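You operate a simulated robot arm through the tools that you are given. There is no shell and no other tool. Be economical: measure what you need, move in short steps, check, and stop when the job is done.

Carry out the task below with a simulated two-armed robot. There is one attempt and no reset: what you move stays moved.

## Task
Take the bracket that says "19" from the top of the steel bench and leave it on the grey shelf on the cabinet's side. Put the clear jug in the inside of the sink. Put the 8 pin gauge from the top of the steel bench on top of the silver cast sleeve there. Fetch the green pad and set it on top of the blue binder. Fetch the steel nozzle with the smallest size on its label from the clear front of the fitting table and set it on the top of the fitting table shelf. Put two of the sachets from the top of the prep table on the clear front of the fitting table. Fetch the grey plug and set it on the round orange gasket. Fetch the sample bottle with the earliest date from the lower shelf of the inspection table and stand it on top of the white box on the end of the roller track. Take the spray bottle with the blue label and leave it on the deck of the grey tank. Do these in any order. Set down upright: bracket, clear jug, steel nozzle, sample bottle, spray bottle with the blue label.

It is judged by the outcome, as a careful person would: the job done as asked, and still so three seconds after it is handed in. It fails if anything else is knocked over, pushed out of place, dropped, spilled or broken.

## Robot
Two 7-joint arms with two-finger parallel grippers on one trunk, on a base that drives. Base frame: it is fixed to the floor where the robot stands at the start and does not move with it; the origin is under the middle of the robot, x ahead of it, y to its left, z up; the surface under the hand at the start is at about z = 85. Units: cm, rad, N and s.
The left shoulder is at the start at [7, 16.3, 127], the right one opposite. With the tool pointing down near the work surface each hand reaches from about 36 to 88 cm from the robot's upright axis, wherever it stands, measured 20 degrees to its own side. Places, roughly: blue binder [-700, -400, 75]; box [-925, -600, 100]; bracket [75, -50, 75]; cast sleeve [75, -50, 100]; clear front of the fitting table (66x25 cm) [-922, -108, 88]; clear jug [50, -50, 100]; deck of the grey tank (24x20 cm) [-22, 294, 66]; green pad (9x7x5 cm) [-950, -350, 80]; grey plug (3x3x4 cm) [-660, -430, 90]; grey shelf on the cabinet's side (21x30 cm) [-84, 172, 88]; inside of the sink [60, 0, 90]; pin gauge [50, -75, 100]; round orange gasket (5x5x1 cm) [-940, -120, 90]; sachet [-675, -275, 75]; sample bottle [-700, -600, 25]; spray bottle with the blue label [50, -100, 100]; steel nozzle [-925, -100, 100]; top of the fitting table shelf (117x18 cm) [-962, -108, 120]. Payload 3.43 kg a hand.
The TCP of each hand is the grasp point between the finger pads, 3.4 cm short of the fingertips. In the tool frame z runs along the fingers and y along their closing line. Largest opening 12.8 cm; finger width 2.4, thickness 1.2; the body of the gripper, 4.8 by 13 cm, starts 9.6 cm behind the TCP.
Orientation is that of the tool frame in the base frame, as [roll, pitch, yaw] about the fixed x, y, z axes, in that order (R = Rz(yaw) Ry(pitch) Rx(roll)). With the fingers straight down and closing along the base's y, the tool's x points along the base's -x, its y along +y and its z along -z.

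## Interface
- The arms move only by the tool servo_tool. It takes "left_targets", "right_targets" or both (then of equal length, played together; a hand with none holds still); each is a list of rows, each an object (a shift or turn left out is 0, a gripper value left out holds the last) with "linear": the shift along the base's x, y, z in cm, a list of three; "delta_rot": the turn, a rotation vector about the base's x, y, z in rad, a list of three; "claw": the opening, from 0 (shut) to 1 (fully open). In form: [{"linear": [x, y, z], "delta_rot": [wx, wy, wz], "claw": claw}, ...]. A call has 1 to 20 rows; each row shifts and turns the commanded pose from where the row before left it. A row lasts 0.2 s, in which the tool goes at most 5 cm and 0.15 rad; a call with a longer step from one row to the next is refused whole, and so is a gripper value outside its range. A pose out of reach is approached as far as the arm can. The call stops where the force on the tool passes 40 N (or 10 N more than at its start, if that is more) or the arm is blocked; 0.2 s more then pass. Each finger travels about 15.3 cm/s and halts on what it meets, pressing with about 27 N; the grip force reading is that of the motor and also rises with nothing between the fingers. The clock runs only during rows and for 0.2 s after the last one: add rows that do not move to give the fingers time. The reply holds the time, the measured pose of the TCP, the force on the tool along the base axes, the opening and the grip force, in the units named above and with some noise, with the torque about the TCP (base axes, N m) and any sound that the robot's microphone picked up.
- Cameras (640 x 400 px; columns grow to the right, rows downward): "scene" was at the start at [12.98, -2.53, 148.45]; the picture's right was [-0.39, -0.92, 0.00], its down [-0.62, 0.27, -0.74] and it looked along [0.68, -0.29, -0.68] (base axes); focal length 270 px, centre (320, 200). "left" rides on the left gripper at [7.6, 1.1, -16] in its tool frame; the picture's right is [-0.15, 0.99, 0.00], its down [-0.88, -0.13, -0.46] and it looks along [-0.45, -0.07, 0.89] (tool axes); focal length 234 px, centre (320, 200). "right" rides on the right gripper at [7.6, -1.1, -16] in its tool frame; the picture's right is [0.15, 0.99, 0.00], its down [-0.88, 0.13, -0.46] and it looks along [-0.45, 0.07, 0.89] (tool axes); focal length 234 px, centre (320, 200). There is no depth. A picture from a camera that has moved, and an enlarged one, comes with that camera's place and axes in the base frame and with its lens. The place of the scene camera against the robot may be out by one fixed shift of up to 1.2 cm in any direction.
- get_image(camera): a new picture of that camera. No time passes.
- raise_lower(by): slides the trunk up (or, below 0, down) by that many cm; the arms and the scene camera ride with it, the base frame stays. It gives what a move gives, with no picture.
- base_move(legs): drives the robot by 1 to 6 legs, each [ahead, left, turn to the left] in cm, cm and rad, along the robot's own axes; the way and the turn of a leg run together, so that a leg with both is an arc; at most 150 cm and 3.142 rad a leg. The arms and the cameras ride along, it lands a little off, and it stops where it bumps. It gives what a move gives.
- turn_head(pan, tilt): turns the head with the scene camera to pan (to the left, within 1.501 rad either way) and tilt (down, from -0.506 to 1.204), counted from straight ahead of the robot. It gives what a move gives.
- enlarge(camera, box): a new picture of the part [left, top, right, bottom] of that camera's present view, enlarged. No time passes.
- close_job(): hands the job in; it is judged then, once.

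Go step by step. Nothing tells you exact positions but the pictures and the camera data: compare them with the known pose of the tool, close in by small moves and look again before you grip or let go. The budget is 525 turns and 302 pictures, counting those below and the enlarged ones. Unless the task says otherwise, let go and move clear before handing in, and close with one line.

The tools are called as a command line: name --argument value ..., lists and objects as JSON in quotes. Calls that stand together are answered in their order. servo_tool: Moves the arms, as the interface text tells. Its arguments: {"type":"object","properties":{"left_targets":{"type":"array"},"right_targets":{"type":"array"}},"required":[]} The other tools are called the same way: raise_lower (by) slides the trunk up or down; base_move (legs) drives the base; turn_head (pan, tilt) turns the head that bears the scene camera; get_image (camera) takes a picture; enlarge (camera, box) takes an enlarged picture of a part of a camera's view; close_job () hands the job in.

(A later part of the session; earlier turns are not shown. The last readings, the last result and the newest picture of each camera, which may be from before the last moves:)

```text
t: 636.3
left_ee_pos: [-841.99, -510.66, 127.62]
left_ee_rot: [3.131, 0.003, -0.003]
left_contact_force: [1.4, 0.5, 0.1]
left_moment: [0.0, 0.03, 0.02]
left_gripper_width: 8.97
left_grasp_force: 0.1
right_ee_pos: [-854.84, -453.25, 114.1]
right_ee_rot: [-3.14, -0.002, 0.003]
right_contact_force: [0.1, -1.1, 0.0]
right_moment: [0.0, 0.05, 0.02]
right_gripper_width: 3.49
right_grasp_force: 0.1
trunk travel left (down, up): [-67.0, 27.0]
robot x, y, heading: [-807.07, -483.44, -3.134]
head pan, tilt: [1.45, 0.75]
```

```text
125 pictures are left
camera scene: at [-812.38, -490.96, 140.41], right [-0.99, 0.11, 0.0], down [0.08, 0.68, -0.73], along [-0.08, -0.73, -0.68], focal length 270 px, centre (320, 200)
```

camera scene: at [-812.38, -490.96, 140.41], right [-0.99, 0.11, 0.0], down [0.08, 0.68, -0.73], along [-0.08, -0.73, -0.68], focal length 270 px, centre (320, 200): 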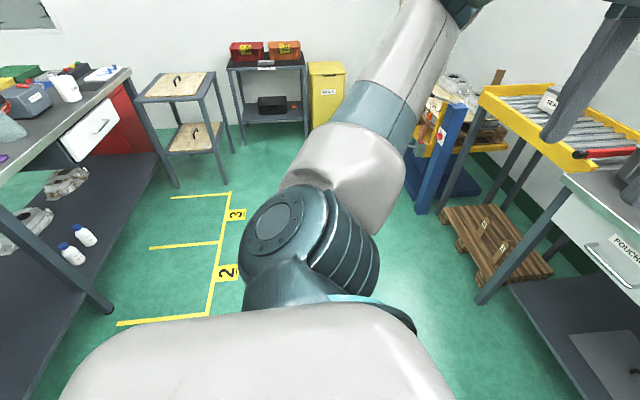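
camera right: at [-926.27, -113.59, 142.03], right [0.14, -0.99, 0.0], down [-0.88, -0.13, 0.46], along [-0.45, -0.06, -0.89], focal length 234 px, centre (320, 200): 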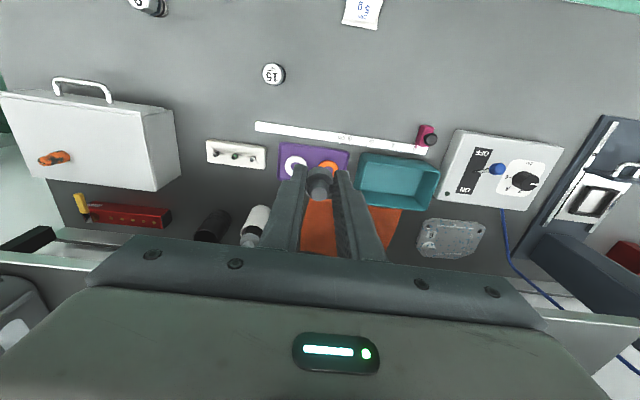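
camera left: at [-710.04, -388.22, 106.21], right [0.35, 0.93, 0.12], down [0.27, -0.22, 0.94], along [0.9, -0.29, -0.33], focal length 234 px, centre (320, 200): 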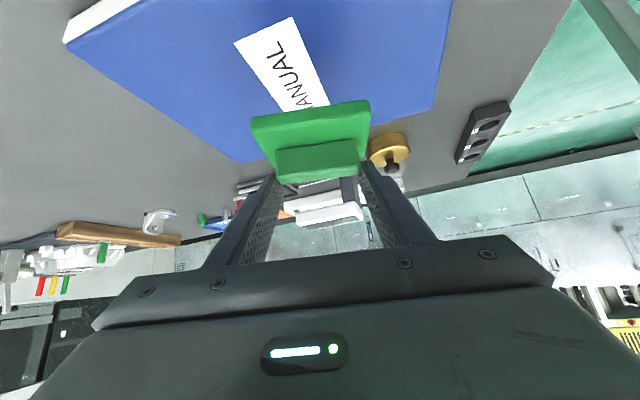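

I see the roller track with a white box, and sample bottles with blue caps on the bench's lower shelf near (-698, -582) and (-697, -595). I'll raise the trunk slightly and turn to face the bench.

raise_lower --by 12

base_move --legs '[[0, 45, 1.57], [0, 0, 1.56]]'

turn_head --pan -0.1 --tilt 0.75

get_image --camera "scene"

```text
t: 637.8
left_ee_pos: [-841.93, -510.78, 139.62]
left_ee_rot: [3.13, 0.002, -0.003]
left_contact_force: [-0.7, 0.7, 0.9]
left_moment: [0.01, -0.03, -0.05]
left_gripper_width: 8.97
left_grasp_force: 0.1
right_ee_pos: [-855.03, -453.3, 126.05]
right_ee_rot: [-3.139, -0.002, 0.002]
right_contact_force: [-0.3, -0.9, 0.7]
right_moment: [-0.01, 0.02, 0.02]
right_gripper_width: 3.46
right_grasp_force: 0.2
trunk travel left (down, up): [-79.0, 15.0]
robot x, y, heading: [-806.38, -483.72, -3.137]
head pan, tilt: [1.45, 0.75]
```

```text
t: 641.1
left_ee_pos: [-772.61, -552.84, 139.92]
left_ee_rot: [3.137, 0.008, 1.244]
left_contact_force: [0.9, 0.6, 0.9]
left_moment: [-0.04, 0.08, -0.02]
left_gripper_width: 8.96
left_grasp_force: 0.0
right_ee_pos: [-831.31, -547.18, 126.47]
right_ee_rot: [-3.137, 0.006, 1.253]
right_contact_force: [1.0, -0.5, 0.7]
right_moment: [-0.06, 0.07, -0.03]
right_gripper_width: 3.46
right_grasp_force: 0.0
trunk travel left (down, up): [-79.0, 15.0]
robot x, y, heading: [-787.67, -511.33, -1.888]
head pan, tilt: [1.45, 0.75]
stopped in leg 1: the robot was blocked; the commanded pose is now the measured one
```

```text
t: 642.8
left_ee_pos: [-773.2, -553.22, 139.66]
left_ee_rot: [3.131, 0.001, 1.246]
left_contact_force: [0.2, 0.0, 0.5]
left_moment: [-0.02, -0.03, -0.01]
left_gripper_width: 8.96
left_grasp_force: 0.1
right_ee_pos: [-831.69, -547.64, 126.15]
right_ee_rot: [3.141, 0.001, 1.251]
right_contact_force: [-0.5, 0.4, 0.6]
right_moment: [0.01, 0.0, 0.02]
right_gripper_width: 3.47
right_grasp_force: 0.1
trunk travel left (down, up): [-79.0, 15.0]
robot x, y, heading: [-788.09, -511.42, -1.884]
head pan, tilt: [-0.099, 0.75]
```

```text
124 pictures are left
camera scene: at [-792.51, -522.94, 152.41], right [-0.92, 0.4, 0.0], down [0.27, 0.62, -0.73], along [-0.29, -0.67, -0.68], focal length 270 px, centre (320, 200)
```

scene: 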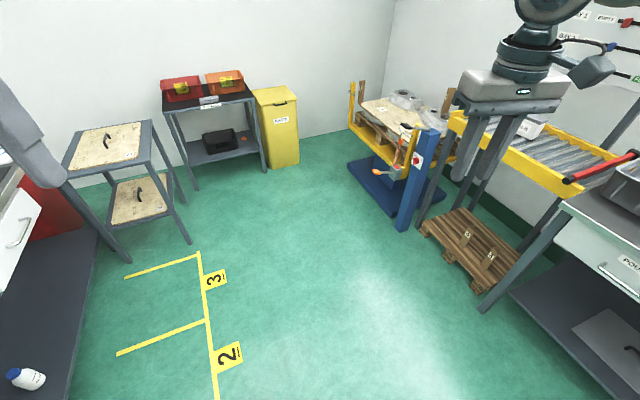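

The base touched something on its left, likely the blue cart. I'll move away from it and look that way.

base_move --legs '[[0, -18, 0]]'

turn_head --pan 1.45 --tilt 0.85

get_image --camera "scene"

```text
t: 644.3
left_ee_pos: [-789.75, -547.85, 139.69]
left_ee_rot: [3.134, 0.003, 1.247]
left_contact_force: [0.2, 0.1, 0.0]
left_moment: [0.02, 0.01, 0.02]
left_gripper_width: 8.96
left_grasp_force: 0.1
right_ee_pos: [-848.5, -542.24, 126.24]
right_ee_rot: [-3.138, 0.002, 1.255]
right_contact_force: [0.3, 0.3, 0.6]
right_moment: [-0.01, 0.07, 0.0]
right_gripper_width: 3.49
right_grasp_force: 0.0
trunk travel left (down, up): [-79.0, 15.0]
robot x, y, heading: [-805.1, -505.68, -1.882]
head pan, tilt: [-0.099, 0.75]
```

```text
t: 645.9
left_ee_pos: [-790.22, -547.67, 139.71]
left_ee_rot: [3.132, 0.001, 1.248]
left_contact_force: [0.3, 0.2, 0.6]
left_moment: [0.03, -0.03, 0.02]
left_gripper_width: 8.96
left_grasp_force: 0.0
right_ee_pos: [-848.78, -542.06, 126.18]
right_ee_rot: [-3.138, -0.003, 1.252]
right_contact_force: [-0.4, -1.0, 0.9]
right_moment: [0.04, 0.03, 0.0]
right_gripper_width: 3.46
right_grasp_force: 0.0
trunk travel left (down, up): [-79.0, 15.0]
robot x, y, heading: [-805.45, -505.69, -1.883]
head pan, tilt: [1.45, 0.85]
```

```text
123 pictures are left
camera scene: at [-799.19, -513.12, 151.6], right [-0.42, -0.91, 0.0], down [-0.68, 0.32, -0.66], along [0.6, -0.28, -0.75], focal length 270 px, centre (320, 200)
```

scene: 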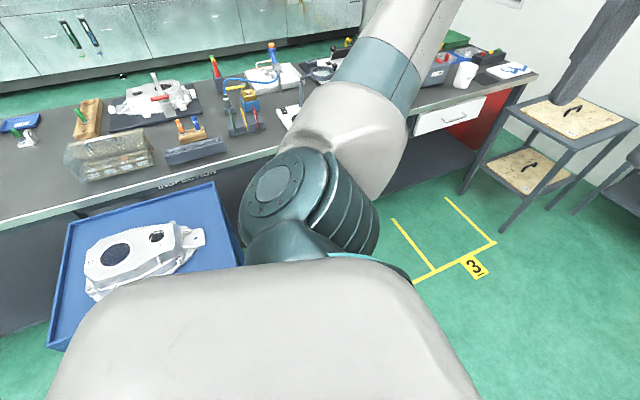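

The cart spans x -757..-717, y -508..-460 and looks undisturbed. I'll go to about (-791, -585) facing slightly left of east, from where the right arm can reach under the bench.

base_move --legs '[[72, 38, 0], [0, 0, 1.1], [0, 0, 1.08]]'

turn_head --pan -0.3 --tilt 0.85

get_image --camera "scene"

```text
t: 655.7
left_ee_pos: [-764.13, -549.88, 139.77]
left_ee_rot: [3.13, 0.003, -2.871]
left_contact_force: [-0.5, -0.1, 0.4]
left_moment: [-0.01, -0.03, 0.0]
left_gripper_width: 8.94
left_grasp_force: 0.0
right_ee_pos: [-735.85, -601.44, 126.18]
right_ee_rot: [-3.139, 0.0, -2.864]
right_contact_force: [0.5, 0.0, 0.3]
right_moment: [0.0, 0.01, -0.02]
right_gripper_width: 3.46
right_grasp_force: 0.1
trunk travel left (down, up): [-79.0, 15.0]
robot x, y, heading: [-790.55, -585.26, 0.284]
head pan, tilt: [1.45, 0.85]
```

```text
t: 657.5
left_ee_pos: [-764.0, -549.82, 139.68]
left_ee_rot: [3.13, 0.003, -2.871]
left_contact_force: [-0.1, 0.4, -0.2]
left_moment: [-0.01, 0.04, -0.01]
left_gripper_width: 8.95
left_grasp_force: 0.1
right_ee_pos: [-735.84, -601.48, 126.1]
right_ee_rot: [-3.14, 0.0, -2.864]
right_contact_force: [0.2, -0.5, 0.9]
right_moment: [0.0, -0.02, -0.01]
right_gripper_width: 3.44
right_grasp_force: 0.0
trunk travel left (down, up): [-79.0, 15.0]
robot x, y, heading: [-790.42, -585.64, 0.284]
head pan, tilt: [-0.3, 0.85]
```

```text
122 pictures are left
camera scene: at [-777.48, -583.57, 151.6], right [-0.02, -1.0, 0.0], down [-0.75, 0.01, -0.66], along [0.66, -0.01, -0.75], focal length 270 px, centre (320, 200)
```

scene: 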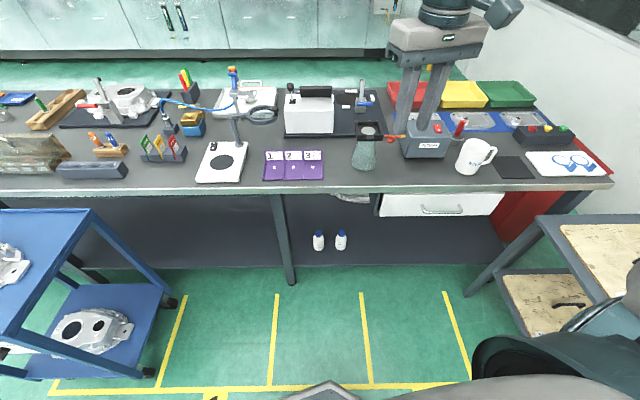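

Two bottles visible under the bench, right of a bench leg. I'll zoom to read dates.

enlarge --camera "scene" --box '[280, 190, 400, 270]'

enlarge --camera "scene" --box '[305, 225, 355, 255]'

```text
5.00 times, centred on (340, 230) of scene
camera zoom: at [-777.48, -583.57, 151.6], right [-0.02, -1.0, 0.0], down [-0.75, 0.01, -0.66], along [0.66, -0.01, -0.75], focal length 1347 px, centre (220, 50)
```

zoom: 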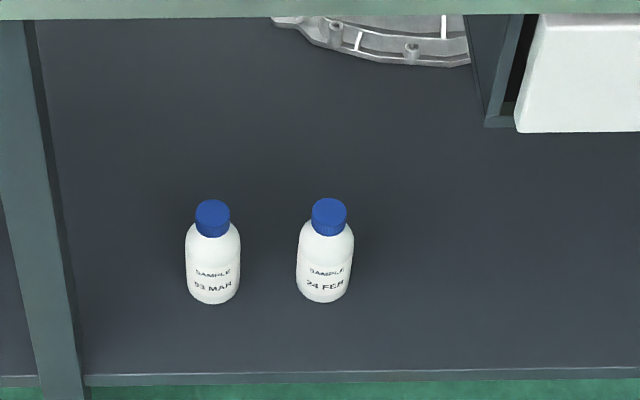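

```text
12.80 times, centred on (330, 240) of scene
camera zoom: at [-777.48, -583.57, 151.6], right [-0.02, -1.0, 0.0], down [-0.75, 0.01, -0.66], along [0.66, -0.01, -0.75], focal length 3449 px, centre (192, -312)
```

zoom: 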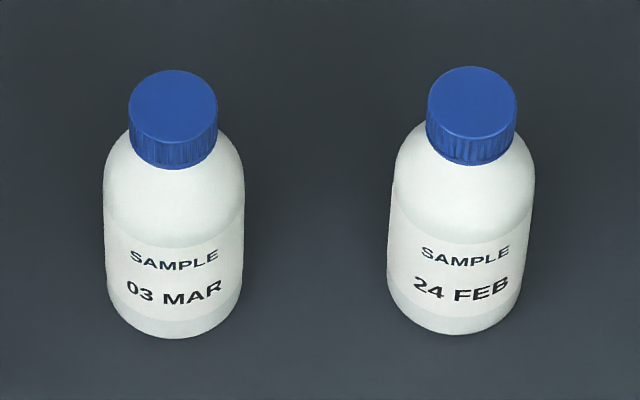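

The earliest is "24 FEB", the right-hand bottle at about (-698, -596.5), shelf z≈20. I'll lower the trunk by 72 cm to work under the bench.

raise_lower --by -72

turn_head --pan -0.25 --tilt 0.5

get_image --camera "scene"

```text
refused: -72 is not a number from -40 to 40
```

```text
t: 658.3
left_ee_pos: [-764.02, -549.85, 139.8]
left_ee_rot: [3.132, 0.001, -2.87]
left_contact_force: [-0.2, 0.1, 0.0]
left_moment: [0.01, 0.03, 0.01]
left_gripper_width: 8.96
left_grasp_force: 0.1
right_ee_pos: [-735.69, -601.38, 126.21]
right_ee_rot: [-3.139, -0.001, -2.865]
right_contact_force: [-0.3, -0.1, -1.0]
right_moment: [-0.02, -0.02, 0.01]
right_gripper_width: 3.43
right_grasp_force: 0.0
trunk travel left (down, up): [-79.0, 15.0]
robot x, y, heading: [-790.2, -585.62, 0.284]
head pan, tilt: [-0.25, 0.499]
```

```text
119 pictures are left
camera scene: at [-776.21, -583.14, 154.59], right [0.03, -1.0, 0.0], down [-0.48, -0.02, -0.88], along [0.88, 0.03, -0.48], focal length 270 px, centre (320, 200)
```

scene: 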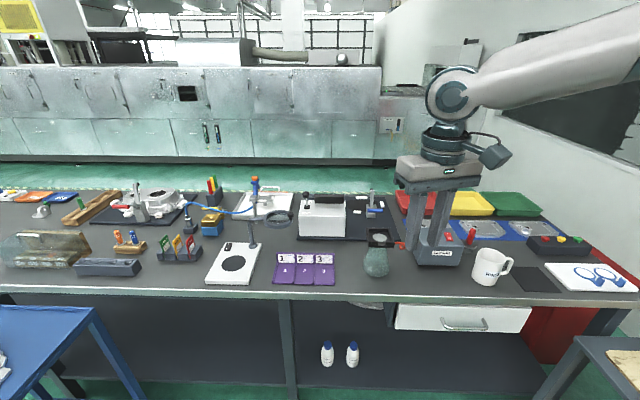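

Retract the right hand a little, then lower in two steps.

servo_tool --right_targets '[{"linear": [-4, -1, 0], "claw": 0.75}, {"linear": [-3, -1, 0]}, {}]'

raise_lower --by -36

raise_lower --by -36

get_image --camera "scene"

```text
t: 659.1
left_ee_pos: [-763.97, -549.75, 139.69]
left_ee_rot: [3.133, 0.001, -2.87]
left_contact_force: [0.7, 0.8, 0.6]
left_moment: [0.0, 0.04, 0.02]
left_gripper_width: 8.95
left_grasp_force: 0.0
right_ee_pos: [-742.61, -603.35, 126.17]
right_ee_rot: [-3.14, -0.001, -2.864]
right_contact_force: [0.5, 0.7, -0.5]
right_moment: [0.01, 0.04, -0.02]
right_gripper_width: 9.62
right_grasp_force: 0.2
trunk travel left (down, up): [-79.0, 15.0]
robot x, y, heading: [-790.53, -585.82, 0.283]
head pan, tilt: [-0.25, 0.499]
```

```text
t: 662.6
left_ee_pos: [-764.04, -549.89, 103.76]
left_ee_rot: [3.132, 0.001, -2.871]
left_contact_force: [-0.1, -0.2, 0.3]
left_moment: [0.02, -0.01, -0.01]
left_gripper_width: 8.96
left_grasp_force: 0.0
right_ee_pos: [-742.78, -603.34, 90.34]
right_ee_rot: [-3.141, 0.0, -2.863]
right_contact_force: [-0.2, 0.1, 0.1]
right_moment: [0.0, -0.02, -0.01]
right_gripper_width: 9.59
right_grasp_force: 0.0
trunk travel left (down, up): [-43.0, 51.0]
robot x, y, heading: [-791.07, -585.57, 0.286]
head pan, tilt: [-0.25, 0.499]
```

```text
t: 666.1
left_ee_pos: [-764.11, -549.73, 67.72]
left_ee_rot: [3.132, 0.002, -2.871]
left_contact_force: [-0.7, -0.1, 0.3]
left_moment: [-0.01, 0.04, 0.01]
left_gripper_width: 8.94
left_grasp_force: 0.0
right_ee_pos: [-742.76, -603.32, 54.28]
right_ee_rot: [-3.139, -0.001, -2.863]
right_contact_force: [-0.8, -0.6, 0.2]
right_moment: [-0.03, 0.0, 0.0]
right_gripper_width: 9.63
right_grasp_force: 0.0
trunk travel left (down, up): [-7.0, 87.0]
robot x, y, heading: [-790.34, -585.95, 0.283]
head pan, tilt: [-0.25, 0.499]
```

```text
118 pictures are left
camera scene: at [-776.22, -583.14, 82.61], right [0.03, -1.0, 0.0], down [-0.48, -0.02, -0.88], along [0.88, 0.03, -0.48], focal length 270 px, centre (320, 200)
```

scene: 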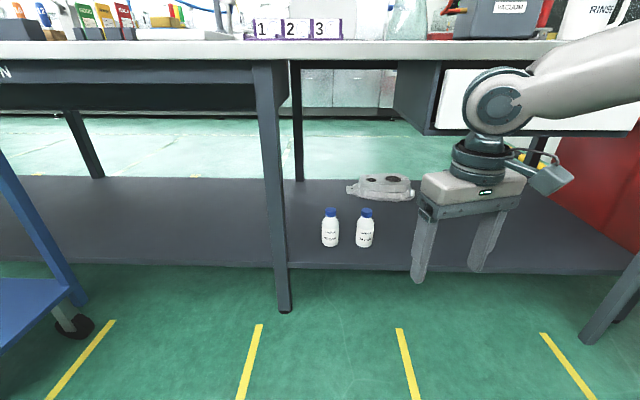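

Only the two bottles are on this stretch of shelf; 24 FEB is at about (-699, -596.4), shelf z≈22.8. I'll extend the right hand and tilt it 45° forward in the open.

servo_tool --right_targets '[{"linear": [3, 0.9, -1]}, {"linear": [3, 0.9, -1]}, {"linear": [3, 0.9, -1]}, {"linear": [3, 0.9, -1]}, {"linear": [3, 0.9, -1], "delta_rot": [0.0367, -0.1257, 0]}, {"linear": [2, 0.6, -1], "delta_rot": [0.0367, -0.1257, 0]}, {"delta_rot": [0.0367, -0.1257, 0]}, {"delta_rot": [0.0367, -0.1257, 0]}, {"delta_rot": [0.0367, -0.1257, 0]}, {"delta_rot": [0.0367, -0.1257, 0]}, {}]'

get_image --camera "right"

get_image --camera "scene"

```text
t: 668.5
left_ee_pos: [-764.13, -549.94, 67.81]
left_ee_rot: [3.13, 0.001, -2.868]
left_contact_force: [-0.2, 0.3, -0.2]
left_moment: [0.03, 0.01, -0.05]
left_gripper_width: 8.97
left_grasp_force: 0.1
right_ee_pos: [-725.72, -598.16, 48.19]
right_ee_rot: [3.136, 0.786, -2.865]
right_contact_force: [0.2, 0.1, -0.7]
right_moment: [0.0, 0.0, 0.01]
right_gripper_width: 9.61
right_grasp_force: 0.0
trunk travel left (down, up): [-7.0, 87.0]
robot x, y, heading: [-790.63, -585.54, 0.281]
head pan, tilt: [-0.25, 0.499]
```

```text
117 pictures are left
camera right: at [-741.51, -603.94, 54.07], right [-0.37, 0.92, -0.1], down [0.25, 0.2, 0.95], along [0.89, 0.33, -0.31], focal length 234 px, centre (320, 200)
```

right: 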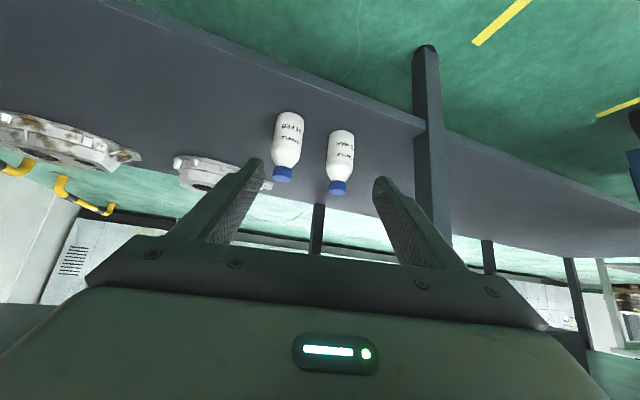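

```text
116 pictures are left
camera scene: at [-776.21, -583.15, 82.6], right [0.03, -1.0, 0.0], down [-0.48, -0.02, -0.88], along [0.88, 0.03, -0.48], focal length 270 px, centre (320, 200)
```

scene: 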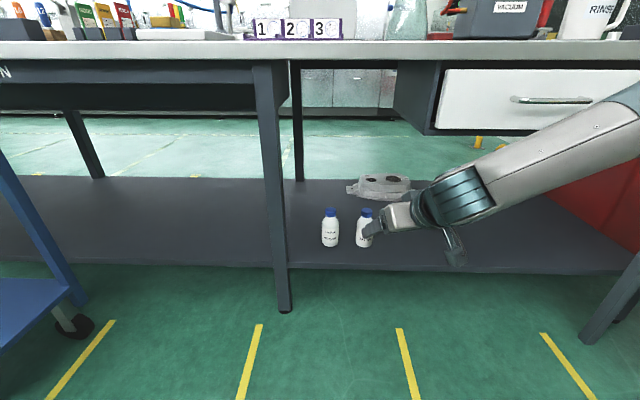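

FEB bottle confirmed at (-699.6, -596.7). Approach along the line toward it and check midway.

servo_tool --right_targets '[{"linear": [3, 0.1, -2.2], "claw": 0.68}, {"linear": [3, 0.1, -2.2]}, {"linear": [3, 0.2, -2.2]}, {"linear": [3, 0.2, -2.2]}, {"linear": [3, 0.2, -2.2]}, {}]'

get_image --camera "right"

enlarge --camera "scene" --box '[290, 170, 490, 290]'

```text
t: 669.9
left_ee_pos: [-764.02, -549.79, 67.69]
left_ee_rot: [3.13, 0.001, -2.873]
left_contact_force: [-0.4, -0.5, 0.4]
left_moment: [0.01, 0.0, 0.05]
left_gripper_width: 8.97
left_grasp_force: 0.0
right_ee_pos: [-710.72, -597.43, 37.27]
right_ee_rot: [3.137, 0.786, -2.866]
right_contact_force: [-0.9, -0.2, 0.3]
right_moment: [0.01, -0.02, 0.05]
right_gripper_width: 8.68
right_grasp_force: 0.0
trunk travel left (down, up): [-7.0, 87.0]
robot x, y, heading: [-790.34, -585.37, 0.281]
head pan, tilt: [-0.25, 0.499]
```

```text
115 pictures are left
camera right: at [-726.51, -603.17, 43.13], right [-0.37, 0.92, -0.1], down [0.25, 0.2, 0.95], along [0.89, 0.33, -0.31], focal length 234 px, centre (320, 200)
```

right: 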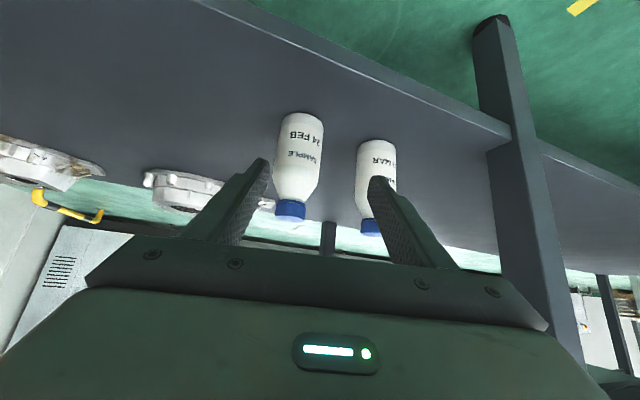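

```text
3.20 times, centred on (390, 230) of scene
camera zoom: at [-776.21, -583.14, 82.6], right [0.03, -1.0, 0.0], down [-0.48, -0.02, -0.88], along [0.88, 0.03, -0.48], focal length 862 px, centre (96, 104)
```

zoom: 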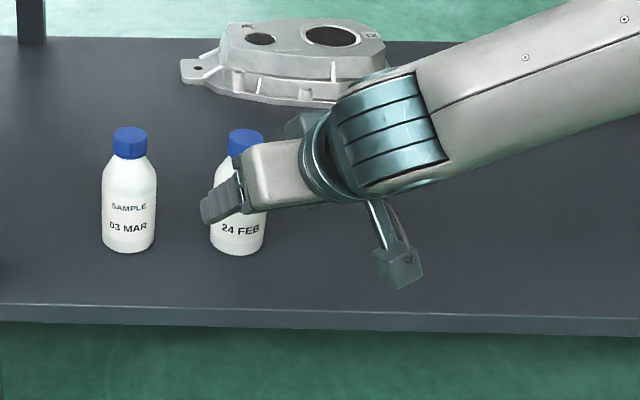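

The bottle is about 2 cm to one side of the tool line; I'll shift sideways first, then advance along the tool axis most of the way.

servo_tool --right_targets '[{"linear": [0.6, -2.1, 0]}, {"linear": [2, 0.6, -2.1]}, {"linear": [2, 0.6, -2.1]}, {}]'

get_image --camera "right"

```text
t: 670.9
left_ee_pos: [-764.05, -549.83, 67.72]
left_ee_rot: [3.131, 0.002, -2.871]
left_contact_force: [0.4, 0.4, 0.0]
left_moment: [0.04, 0.03, 0.02]
left_gripper_width: 8.96
left_grasp_force: 0.2
right_ee_pos: [-706.14, -598.38, 32.79]
right_ee_rot: [3.136, 0.787, -2.867]
right_contact_force: [-0.8, 0.9, -0.5]
right_moment: [0.01, 0.01, -0.01]
right_gripper_width: 8.69
right_grasp_force: 0.1
trunk travel left (down, up): [-7.0, 87.0]
robot x, y, heading: [-790.58, -585.37, 0.279]
head pan, tilt: [-0.25, 0.499]
```

```text
113 pictures are left
camera right: at [-721.95, -604.1, 38.73], right [-0.37, 0.92, -0.1], down [0.25, 0.2, 0.95], along [0.89, 0.33, -0.31], focal length 234 px, centre (320, 200)
```

right: 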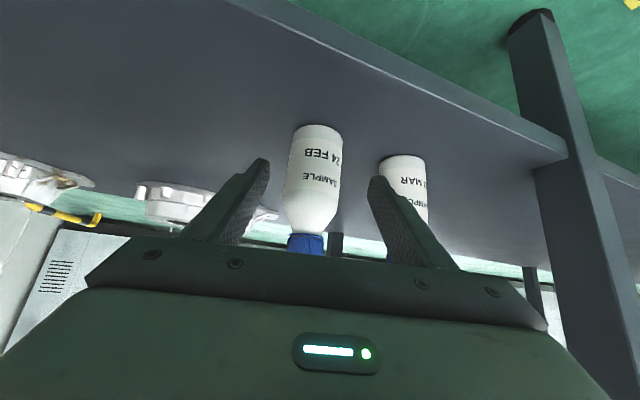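

Centred between the fingers now. Advance the rest and close.

servo_tool --right_targets '[{"linear": [1.8, 0.4, -1.5]}, {"linear": [1.8, 0.4, -1.4]}, {"linear": [1.8, 0.4, -1.4]}, {}]'

get_image --camera "right"

enlarge --camera "scene" --box '[290, 170, 490, 290]'

```text
t: 671.9
left_ee_pos: [-764.19, -549.85, 67.66]
left_ee_rot: [3.132, 0.002, -2.871]
left_contact_force: [-0.5, -0.4, 0.5]
left_moment: [-0.03, 0.01, 0.0]
left_gripper_width: 8.94
left_grasp_force: 0.0
right_ee_pos: [-702.38, -598.38, 30.65]
right_ee_rot: [3.137, 0.786, -2.866]
right_contact_force: [0.4, -0.1, -0.4]
right_moment: [0.0, -0.04, -0.03]
right_gripper_width: 8.71
right_grasp_force: 0.0
right hand out of reach, approached as far as the arm can: row 2, 3
trunk travel left (down, up): [-7.0, 87.0]
robot x, y, heading: [-789.96, -585.81, 0.282]
head pan, tilt: [-0.25, 0.499]
```

```text
112 pictures are left
camera right: at [-718.14, -604.14, 36.63], right [-0.37, 0.92, -0.1], down [0.25, 0.2, 0.95], along [0.89, 0.33, -0.31], focal length 234 px, centre (320, 200)
```

right: 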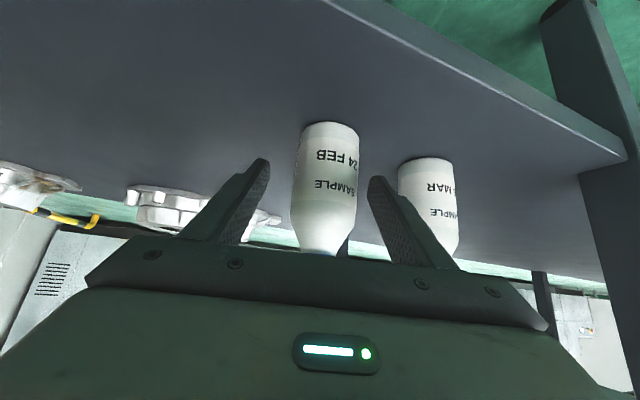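

```text
3.20 times, centred on (390, 230) of scene
camera zoom: at [-776.21, -583.14, 82.6], right [0.03, -1.0, 0.0], down [-0.48, -0.02, -0.88], along [0.88, 0.03, -0.48], focal length 862 px, centre (96, 104)
```

zoom: 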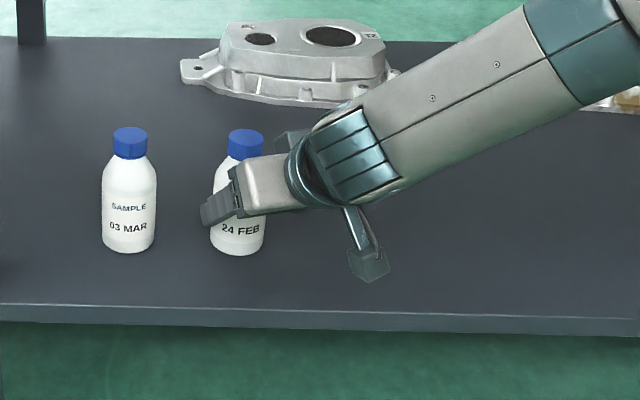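

The arm reached its limit 3 cm short. I'll nudge the base 3.5 cm ahead with the fingers straddling the bottle.

base_move --legs '[[3.3, 0, 0]]'

get_image --camera "right"

```text
t: 672.8
left_ee_pos: [-760.85, -548.85, 67.86]
left_ee_rot: [3.131, 0.003, -2.871]
left_contact_force: [0.4, 0.2, 0.5]
left_moment: [-0.01, 0.02, 0.01]
left_gripper_width: 8.98
left_grasp_force: 0.1
right_ee_pos: [-699.3, -597.62, 30.74]
right_ee_rot: [3.137, 0.786, -2.869]
right_contact_force: [0.3, 0.3, 0.2]
right_moment: [-0.01, -0.01, 0.03]
right_gripper_width: 8.68
right_grasp_force: 0.1
trunk travel left (down, up): [-7.0, 87.0]
robot x, y, heading: [-787.32, -585.02, 0.279]
head pan, tilt: [-0.25, 0.499]
```

```text
110 pictures are left
camera right: at [-715.02, -603.29, 36.62], right [-0.37, 0.92, -0.1], down [0.25, 0.2, 0.95], along [0.89, 0.33, -0.31], focal length 234 px, centre (320, 200)
```

right: 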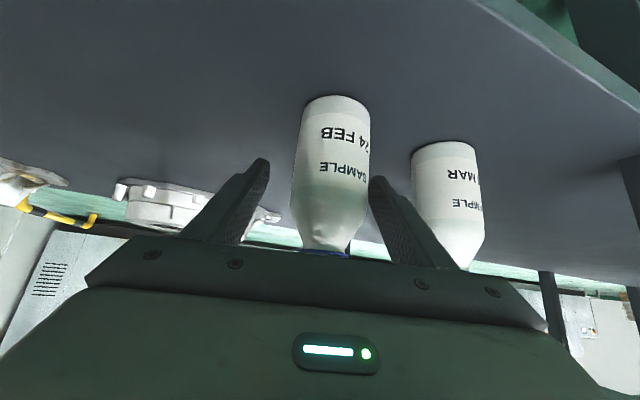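

Shift slightly sideways to centre, then close.

servo_tool --right_targets '[{"linear": [-0.2, 0.6, 0]}, {"claw": 0.55}, {"claw": 0.48}, {"claw": 0.4}, {"claw": 0.35}, {"claw": 0.35}, {}]'

get_image --camera "right"

enlarge --camera "scene" --box '[290, 170, 490, 290]'

```text
t: 674.4
left_ee_pos: [-760.93, -548.83, 67.81]
left_ee_rot: [3.129, 0.001, -2.87]
left_contact_force: [-0.5, -0.5, -0.7]
left_moment: [0.04, 0.01, 0.01]
left_gripper_width: 8.97
left_grasp_force: 0.1
right_ee_pos: [-699.61, -597.17, 30.88]
right_ee_rot: [3.137, 0.783, -2.865]
right_contact_force: [-0.4, 0.3, 1.9]
right_moment: [-0.07, 0.07, -0.03]
right_gripper_width: 5.66
right_grasp_force: 26.7
trunk travel left (down, up): [-7.0, 87.0]
robot x, y, heading: [-787.32, -584.71, 0.285]
head pan, tilt: [-0.25, 0.499]
```

```text
109 pictures are left
camera right: at [-715.35, -602.78, 36.73], right [-0.37, 0.92, -0.1], down [0.25, 0.2, 0.95], along [0.89, 0.33, -0.31], focal length 234 px, centre (320, 200)
```

right: 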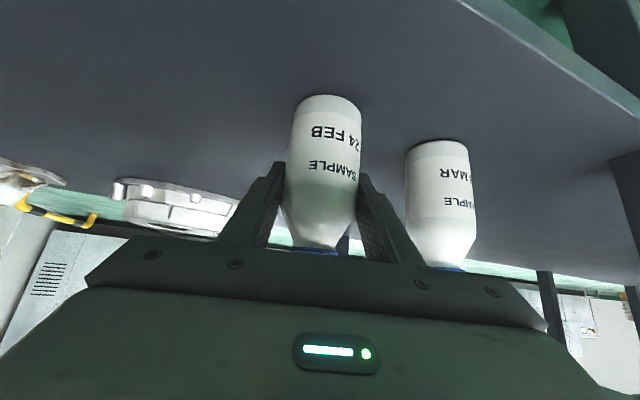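

```text
3.20 times, centred on (390, 230) of scene
camera zoom: at [-773.08, -582.23, 82.6], right [0.03, -1.0, 0.0], down [-0.48, -0.02, -0.88], along [0.88, 0.03, -0.48], focal length 862 px, centre (96, 104)
```

zoom: 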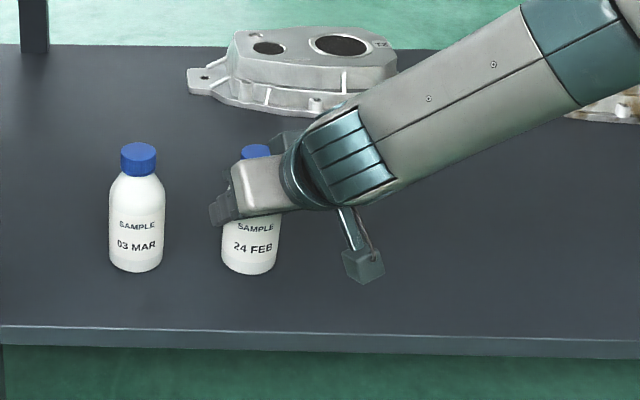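

Gripped at 5.7 cm. I'll lift 4 cm with the trunk and back away.

raise_lower --by 4

get_image --camera "right"

base_move --legs '[[-28, 0, 0]]'

get_image --camera "scene"

```text
t: 675.2
left_ee_pos: [-760.78, -548.88, 71.8]
left_ee_rot: [3.13, 0.002, -2.871]
left_contact_force: [1.1, -0.6, -0.3]
left_moment: [-0.02, 0.03, 0.01]
left_gripper_width: 8.96
left_grasp_force: 0.1
right_ee_pos: [-699.58, -597.12, 34.72]
right_ee_rot: [3.137, 0.787, -2.869]
right_contact_force: [-0.1, -0.3, -2.7]
right_moment: [-0.03, -0.04, 0.01]
right_gripper_width: 5.65
right_grasp_force: 27.2
trunk travel left (down, up): [-11.0, 83.0]
robot x, y, heading: [-787.48, -584.7, 0.285]
head pan, tilt: [-0.25, 0.499]
```

```text
107 pictures are left
camera right: at [-715.33, -602.8, 40.65], right [-0.37, 0.92, -0.1], down [0.25, 0.2, 0.95], along [0.89, 0.33, -0.31], focal length 234 px, centre (320, 200)
```

right: 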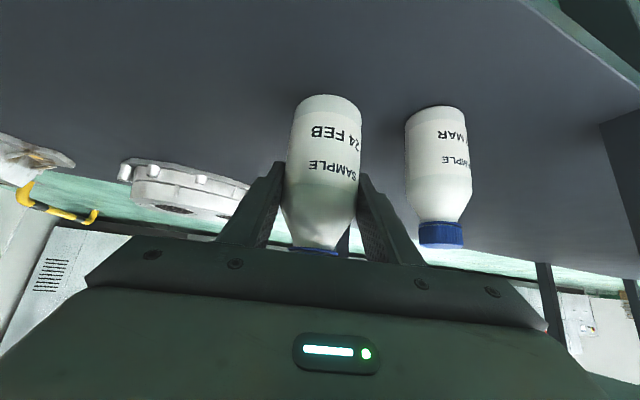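

```text
t: 677.1
left_ee_pos: [-787.43, -556.69, 71.75]
left_ee_rot: [3.131, 0.002, -2.876]
left_contact_force: [0.2, 0.0, 0.5]
left_moment: [-0.04, -0.01, 0.02]
left_gripper_width: 8.95
left_grasp_force: 0.1
right_ee_pos: [-726.29, -605.07, 34.87]
right_ee_rot: [3.136, 0.785, -2.87]
right_contact_force: [-0.5, 0.0, -2.5]
right_moment: [-0.01, 0.02, -0.02]
right_gripper_width: 5.66
right_grasp_force: 27.2
trunk travel left (down, up): [-11.0, 83.0]
robot x, y, heading: [-813.61, -592.4, 0.276]
head pan, tilt: [-0.25, 0.499]
```

```text
106 pictures are left
camera scene: at [-799.66, -589.96, 86.6], right [0.03, -1.0, 0.0], down [-0.48, -0.01, -0.88], along [0.88, 0.03, -0.48], focal length 270 px, centre (320, 200)
```

scene: 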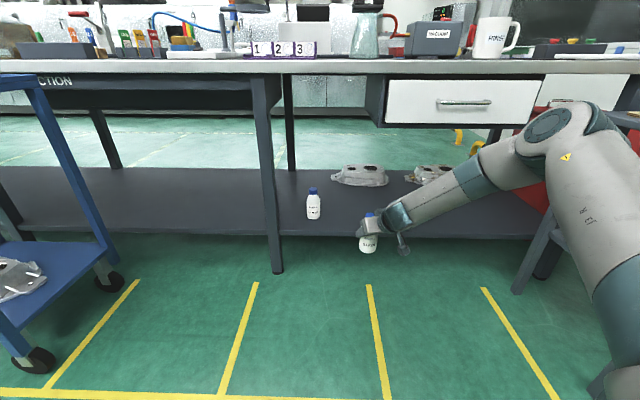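

The bottle is out. Raise the trunk back up in two steps.

raise_lower --by 40

raise_lower --by 36

base_move --legs '[[-12, 0, 0]]'

get_image --camera "scene"

```text
t: 681.0
left_ee_pos: [-787.28, -556.72, 111.68]
left_ee_rot: [3.131, 0.002, -2.875]
left_contact_force: [0.8, 0.1, -1.1]
left_moment: [0.02, 0.0, 0.03]
left_gripper_width: 8.97
left_grasp_force: 0.0
right_ee_pos: [-726.22, -605.01, 74.81]
right_ee_rot: [3.137, 0.786, -2.869]
right_contact_force: [-1.1, 0.1, -2.3]
right_moment: [0.02, 0.02, 0.01]
right_gripper_width: 5.69
right_grasp_force: 27.4
trunk travel left (down, up): [-51.0, 43.0]
robot x, y, heading: [-814.27, -592.29, 0.274]
head pan, tilt: [-0.25, 0.499]
```

```text
t: 684.5
left_ee_pos: [-787.26, -556.68, 147.69]
left_ee_rot: [3.131, 0.001, -2.874]
left_contact_force: [-0.2, -0.3, -0.4]
left_moment: [0.01, 0.0, -0.04]
left_gripper_width: 8.96
left_grasp_force: 0.1
right_ee_pos: [-726.22, -605.18, 110.78]
right_ee_rot: [3.136, 0.786, -2.87]
right_contact_force: [0.0, 0.5, -2.3]
right_moment: [0.01, 0.0, 0.02]
right_gripper_width: 5.69
right_grasp_force: 26.9
trunk travel left (down, up): [-87.0, 7.0]
robot x, y, heading: [-814.06, -591.95, 0.284]
head pan, tilt: [-0.25, 0.499]
```

```text
t: 685.7
left_ee_pos: [-798.24, -560.06, 147.71]
left_ee_rot: [3.131, -0.001, -2.877]
left_contact_force: [0.1, -0.5, 0.7]
left_moment: [0.01, 0.03, 0.06]
left_gripper_width: 8.94
left_grasp_force: 0.1
right_ee_pos: [-737.36, -608.47, 110.55]
right_ee_rot: [3.135, 0.783, -2.871]
right_contact_force: [0.6, -0.5, -3.6]
right_moment: [0.01, 0.0, 0.01]
right_gripper_width: 5.63
right_grasp_force: 27.2
trunk travel left (down, up): [-87.0, 7.0]
robot x, y, heading: [-825.06, -595.59, 0.276]
head pan, tilt: [-0.25, 0.499]
```

```text
105 pictures are left
camera scene: at [-810.6, -593.15, 162.55], right [0.03, -1.0, 0.0], down [-0.48, -0.01, -0.88], along [0.88, 0.02, -0.48], focal length 270 px, centre (320, 200)
```

scene: 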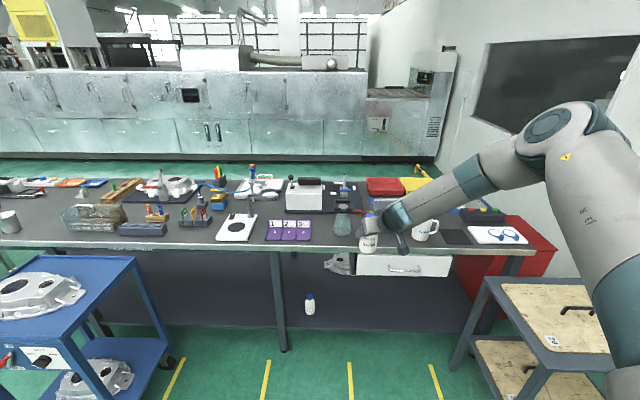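

Retract the bottle hand toward the body, then turn left toward the roller track.

servo_tool --right_targets '[{"linear": [-4, -1.2, 1]}, {"linear": [-4, -1.2, 1]}, {"linear": [-4, -1.2, 1]}, {"linear": [-4, -1.2, 1]}, {"linear": [-4, -1.2, 1]}, {}]'

base_move --legs '[[0, 0, 1.2], [0, 0, 1.0]]'

turn_head --pan 0.7 --tilt 0.5

get_image --camera "scene"

```text
t: 687.1
left_ee_pos: [-798.55, -559.96, 147.69]
left_ee_rot: [3.132, 0.002, -2.877]
left_contact_force: [-0.2, 0.3, 0.0]
left_moment: [-0.01, 0.01, 0.02]
left_gripper_width: 8.96
left_grasp_force: 0.1
right_ee_pos: [-757.68, -614.48, 115.9]
right_ee_rot: [3.136, 0.785, -2.871]
right_contact_force: [-0.2, -0.5, -1.7]
right_moment: [0.0, -0.03, -0.02]
right_gripper_width: 5.69
right_grasp_force: 27.3
trunk travel left (down, up): [-87.0, 7.0]
robot x, y, heading: [-825.25, -595.7, 0.274]
head pan, tilt: [-0.25, 0.499]
```

```text
t: 693.0
left_ee_pos: [-869.62, -595.02, 147.7]
left_ee_rot: [3.13, 0.003, -0.674]
left_contact_force: [0.4, -1.2, -0.2]
left_moment: [-0.02, 0.01, 0.02]
left_gripper_width: 8.95
left_grasp_force: 0.1
right_ee_pos: [-849.74, -529.98, 115.88]
right_ee_rot: [3.138, 0.786, -0.671]
right_contact_force: [-0.1, -0.4, -2.6]
right_moment: [-0.05, 0.02, -0.02]
right_gripper_width: 5.65
right_grasp_force: 27.4
trunk travel left (down, up): [-87.0, 7.0]
robot x, y, heading: [-825.3, -595.89, 2.475]
head pan, tilt: [-0.25, 0.499]
```

```text
t: 694.3
left_ee_pos: [-869.69, -595.06, 147.69]
left_ee_rot: [3.13, 0.004, -0.672]
left_contact_force: [-0.8, 0.3, -0.4]
left_moment: [0.01, 0.02, 0.01]
left_gripper_width: 8.97
left_grasp_force: 0.1
right_ee_pos: [-849.78, -529.86, 115.88]
right_ee_rot: [3.136, 0.787, -0.671]
right_contact_force: [-0.3, -0.6, -2.3]
right_moment: [-0.05, -0.01, -0.01]
right_gripper_width: 5.64
right_grasp_force: 27.2
trunk travel left (down, up): [-87.0, 7.0]
robot x, y, heading: [-825.48, -595.5, 2.477]
head pan, tilt: [0.7, 0.499]
```

```text
104 pictures are left
camera scene: at [-837.99, -592.03, 162.6], right [-0.04, 1.0, 0.0], down [0.48, 0.02, -0.88], along [-0.88, -0.03, -0.48], focal length 270 px, centre (320, 200)
```

scene: 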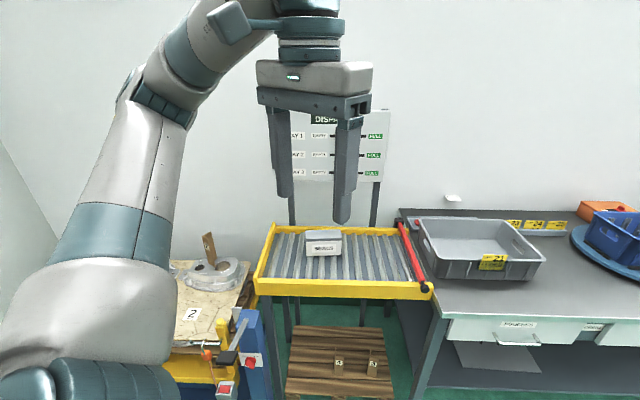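

The white box sits on the roller track. Zoom on it.

enlarge --camera "scene" --box '[240, 200, 440, 320]'

```text
3.20 times, centred on (340, 260) of scene
camera zoom: at [-837.99, -592.03, 162.6], right [-0.04, 1.0, 0.0], down [0.48, 0.02, -0.88], along [-0.88, -0.03, -0.48], focal length 862 px, centre (256, 8)
```

zoom: 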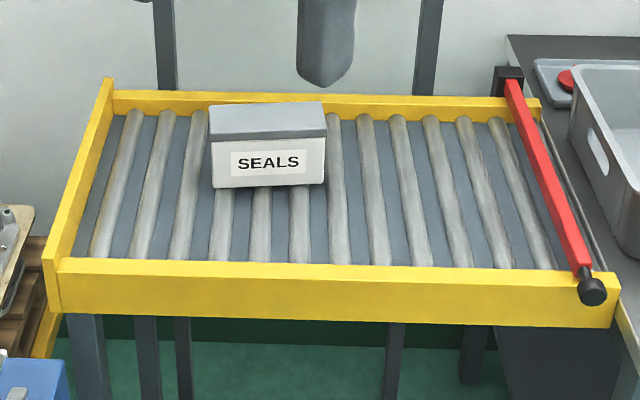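

The "SEALS" box top is around (-929.6, -593.4), z≈96, about 13×8 cm. I'll square up to face west, shift left and come ahead partway.

base_move --legs '[[0, 0, 0.665], [0, 29, 0], [14, 0, 0]]'

turn_head --pan -0.35 --tilt 0.6

get_image --camera "scene"

get_image --camera "right"

```text
t: 699.0
left_ee_pos: [-873.89, -651.83, 147.75]
left_ee_rot: [3.134, 0.004, -0.008]
left_contact_force: [0.0, -0.2, -0.3]
left_moment: [-0.01, 0.06, 0.01]
left_gripper_width: 8.97
left_grasp_force: 0.0
right_ee_pos: [-898.62, -588.29, 116.05]
right_ee_rot: [3.135, 0.786, -0.002]
right_contact_force: [-0.6, -0.4, -1.8]
right_moment: [-0.03, -0.02, 0.02]
right_gripper_width: 5.64
right_grasp_force: 27.0
trunk travel left (down, up): [-87.0, 7.0]
robot x, y, heading: [-838.76, -624.71, -3.138]
head pan, tilt: [0.7, 0.499]
```

```text
t: 700.3
left_ee_pos: [-874.13, -651.81, 147.81]
left_ee_rot: [3.131, 0.003, -0.005]
left_contact_force: [0.6, 0.4, -0.2]
left_moment: [0.0, -0.02, -0.01]
left_gripper_width: 8.98
left_grasp_force: 0.1
right_ee_pos: [-898.85, -588.39, 115.95]
right_ee_rot: [3.135, 0.784, -0.003]
right_contact_force: [-0.5, 0.5, -2.4]
right_moment: [-0.03, 0.0, 0.02]
right_gripper_width: 5.66
right_grasp_force: 27.0
trunk travel left (down, up): [-87.0, 7.0]
robot x, y, heading: [-838.76, -624.72, -3.138]
head pan, tilt: [-0.351, 0.6]
```

```text
102 pictures are left
camera scene: at [-852.08, -620.92, 161.69], right [0.34, 0.94, 0.0], down [0.53, -0.19, -0.82], along [-0.78, 0.28, -0.57], focal length 270 px, centre (320, 200)
```

scene: 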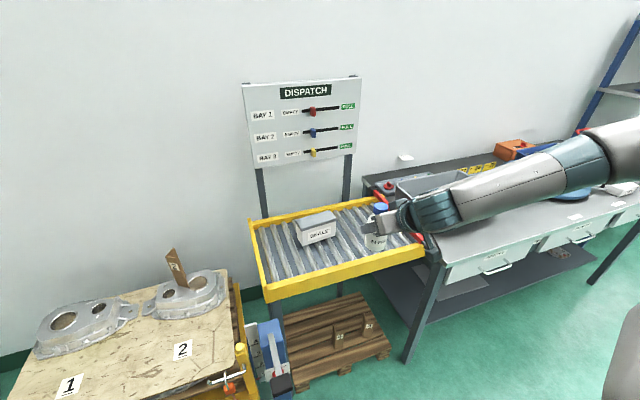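

```text
101 pictures are left
camera right: at [-882.29, -587.15, 121.74], right [0.1, -0.99, -0.1], down [-0.3, -0.13, 0.95], along [-0.95, -0.07, -0.31], focal length 234 px, centre (320, 200)
```

right: 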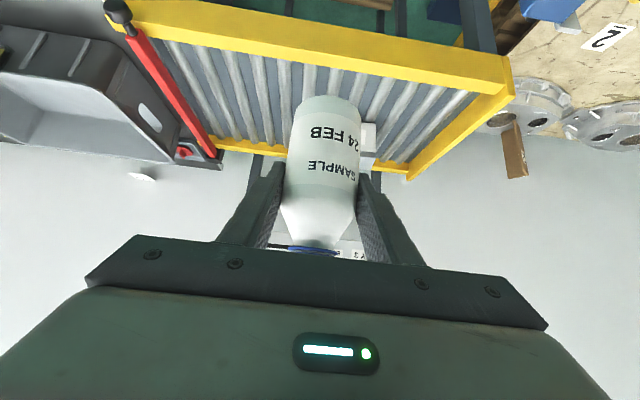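

Let me zoom on the box from this angle to pin its top.

enlarge --camera "scene" --box '[240, 180, 440, 300]'

```text
3.20 times, centred on (340, 240) of scene
camera zoom: at [-852.08, -620.92, 161.69], right [0.34, 0.94, 0.0], down [0.53, -0.19, -0.82], along [-0.78, 0.28, -0.57], focal length 862 px, centre (256, 72)
```

zoom: 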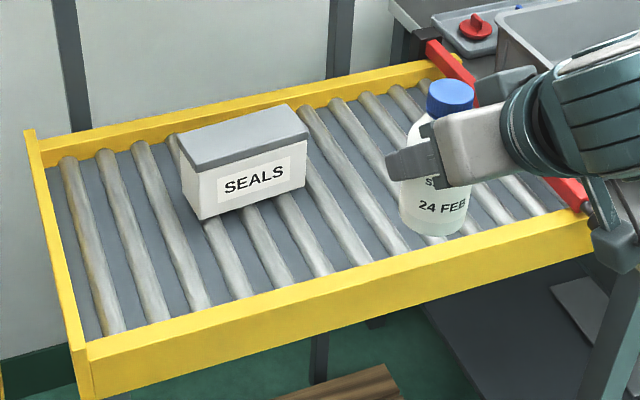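

Lid top spans x -937..-929, y -601..-586, z≈93.3. I'll raise the hand, drive ahead 13 cm, lower the trunk 16 cm, then move over the lid's centre.

servo_tool --right_targets '[{"linear": [0, 0, 3]}, {"linear": [0, 0, 3]}, {"linear": [0, 0, 3]}, {}]'

base_move --legs '[[13, 0, 0]]'

raise_lower --by -14

servo_tool --right_targets '[{"linear": [-3, -0.8, 0]}, {"linear": [-3, -0.8, 0]}, {"linear": [-3, -0.8, 0]}, {"linear": [-3, -0.8, 0]}, {"linear": [-3, -0.7, 0]}, {"linear": [-3, -0.7, 0]}, {}]'

get_image --camera "scene"

get_image --camera "right"

```text
t: 701.3
left_ee_pos: [-874.19, -651.78, 147.63]
left_ee_rot: [3.132, 0.002, -0.007]
left_contact_force: [-0.3, -0.7, 0.6]
left_moment: [0.0, 0.03, 0.0]
left_gripper_width: 8.96
left_grasp_force: 0.1
right_ee_pos: [-898.93, -588.36, 124.99]
right_ee_rot: [3.135, 0.786, -0.004]
right_contact_force: [-0.3, -0.4, -2.9]
right_moment: [0.01, 0.0, -0.05]
right_gripper_width: 5.63
right_grasp_force: 27.2
trunk travel left (down, up): [-87.0, 7.0]
robot x, y, heading: [-838.94, -624.17, -3.14]
head pan, tilt: [-0.351, 0.6]
```

```text
t: 702.5
left_ee_pos: [-886.9, -651.76, 147.69]
left_ee_rot: [3.131, 0.004, -0.009]
left_contact_force: [0.3, -0.1, 0.4]
left_moment: [-0.01, 0.0, 0.0]
left_gripper_width: 8.96
left_grasp_force: 0.0
right_ee_pos: [-911.29, -588.15, 124.97]
right_ee_rot: [3.136, 0.787, -0.007]
right_contact_force: [0.6, -0.6, -3.2]
right_moment: [-0.02, -0.01, 0.02]
right_gripper_width: 5.64
right_grasp_force: 26.7
trunk travel left (down, up): [-87.0, 7.0]
robot x, y, heading: [-851.62, -624.49, -3.139]
head pan, tilt: [-0.351, 0.6]
```

```text
t: 704.2
left_ee_pos: [-887.07, -651.66, 133.64]
left_ee_rot: [3.134, 0.004, -0.012]
left_contact_force: [0.5, -0.2, -0.6]
left_moment: [0.06, 0.0, 0.0]
left_gripper_width: 8.95
left_grasp_force: 0.0
right_ee_pos: [-911.58, -588.25, 110.97]
right_ee_rot: [3.135, 0.786, -0.007]
right_contact_force: [-0.4, 0.7, -2.7]
right_moment: [-0.04, -0.01, 0.02]
right_gripper_width: 5.63
right_grasp_force: 27.5
trunk travel left (down, up): [-73.0, 21.0]
robot x, y, heading: [-851.7, -624.86, -3.142]
head pan, tilt: [-0.351, 0.6]
```

```text
t: 705.8
left_ee_pos: [-887.0, -651.74, 133.73]
left_ee_rot: [3.13, 0.003, -0.01]
left_contact_force: [0.2, -0.5, 0.4]
left_moment: [0.0, 0.03, 0.02]
left_gripper_width: 8.96
left_grasp_force: 0.0
right_ee_pos: [-929.51, -592.96, 110.94]
right_ee_rot: [3.135, 0.784, -0.006]
right_contact_force: [0.3, 0.3, -3.1]
right_moment: [0.01, -0.05, 0.01]
right_gripper_width: 5.64
right_grasp_force: 27.1
trunk travel left (down, up): [-73.0, 21.0]
robot x, y, heading: [-851.78, -624.95, -3.139]
head pan, tilt: [-0.351, 0.6]
```

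```text
99 pictures are left
camera scene: at [-864.8, -620.85, 147.69], right [0.34, 0.94, 0.0], down [0.53, -0.19, -0.82], along [-0.78, 0.28, -0.57], focal length 270 px, centre (320, 200)
```

scene: 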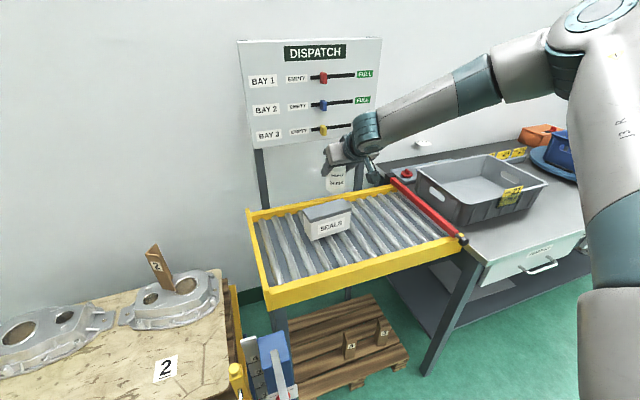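

```text
98 pictures are left
camera right: at [-912.91, -591.78, 116.83], right [0.1, -0.99, -0.1], down [-0.3, -0.13, 0.95], along [-0.95, -0.07, -0.31], focal length 234 px, centre (320, 200)
```

right: 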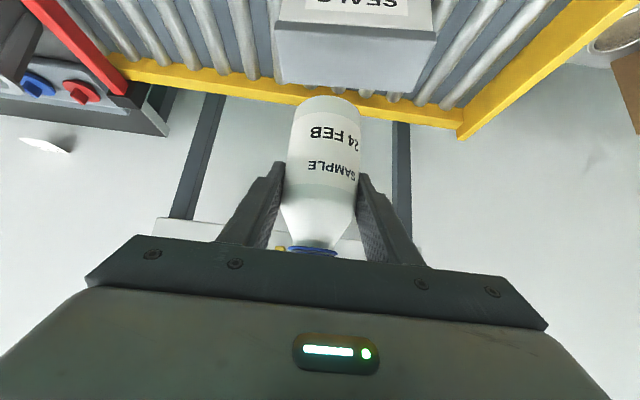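

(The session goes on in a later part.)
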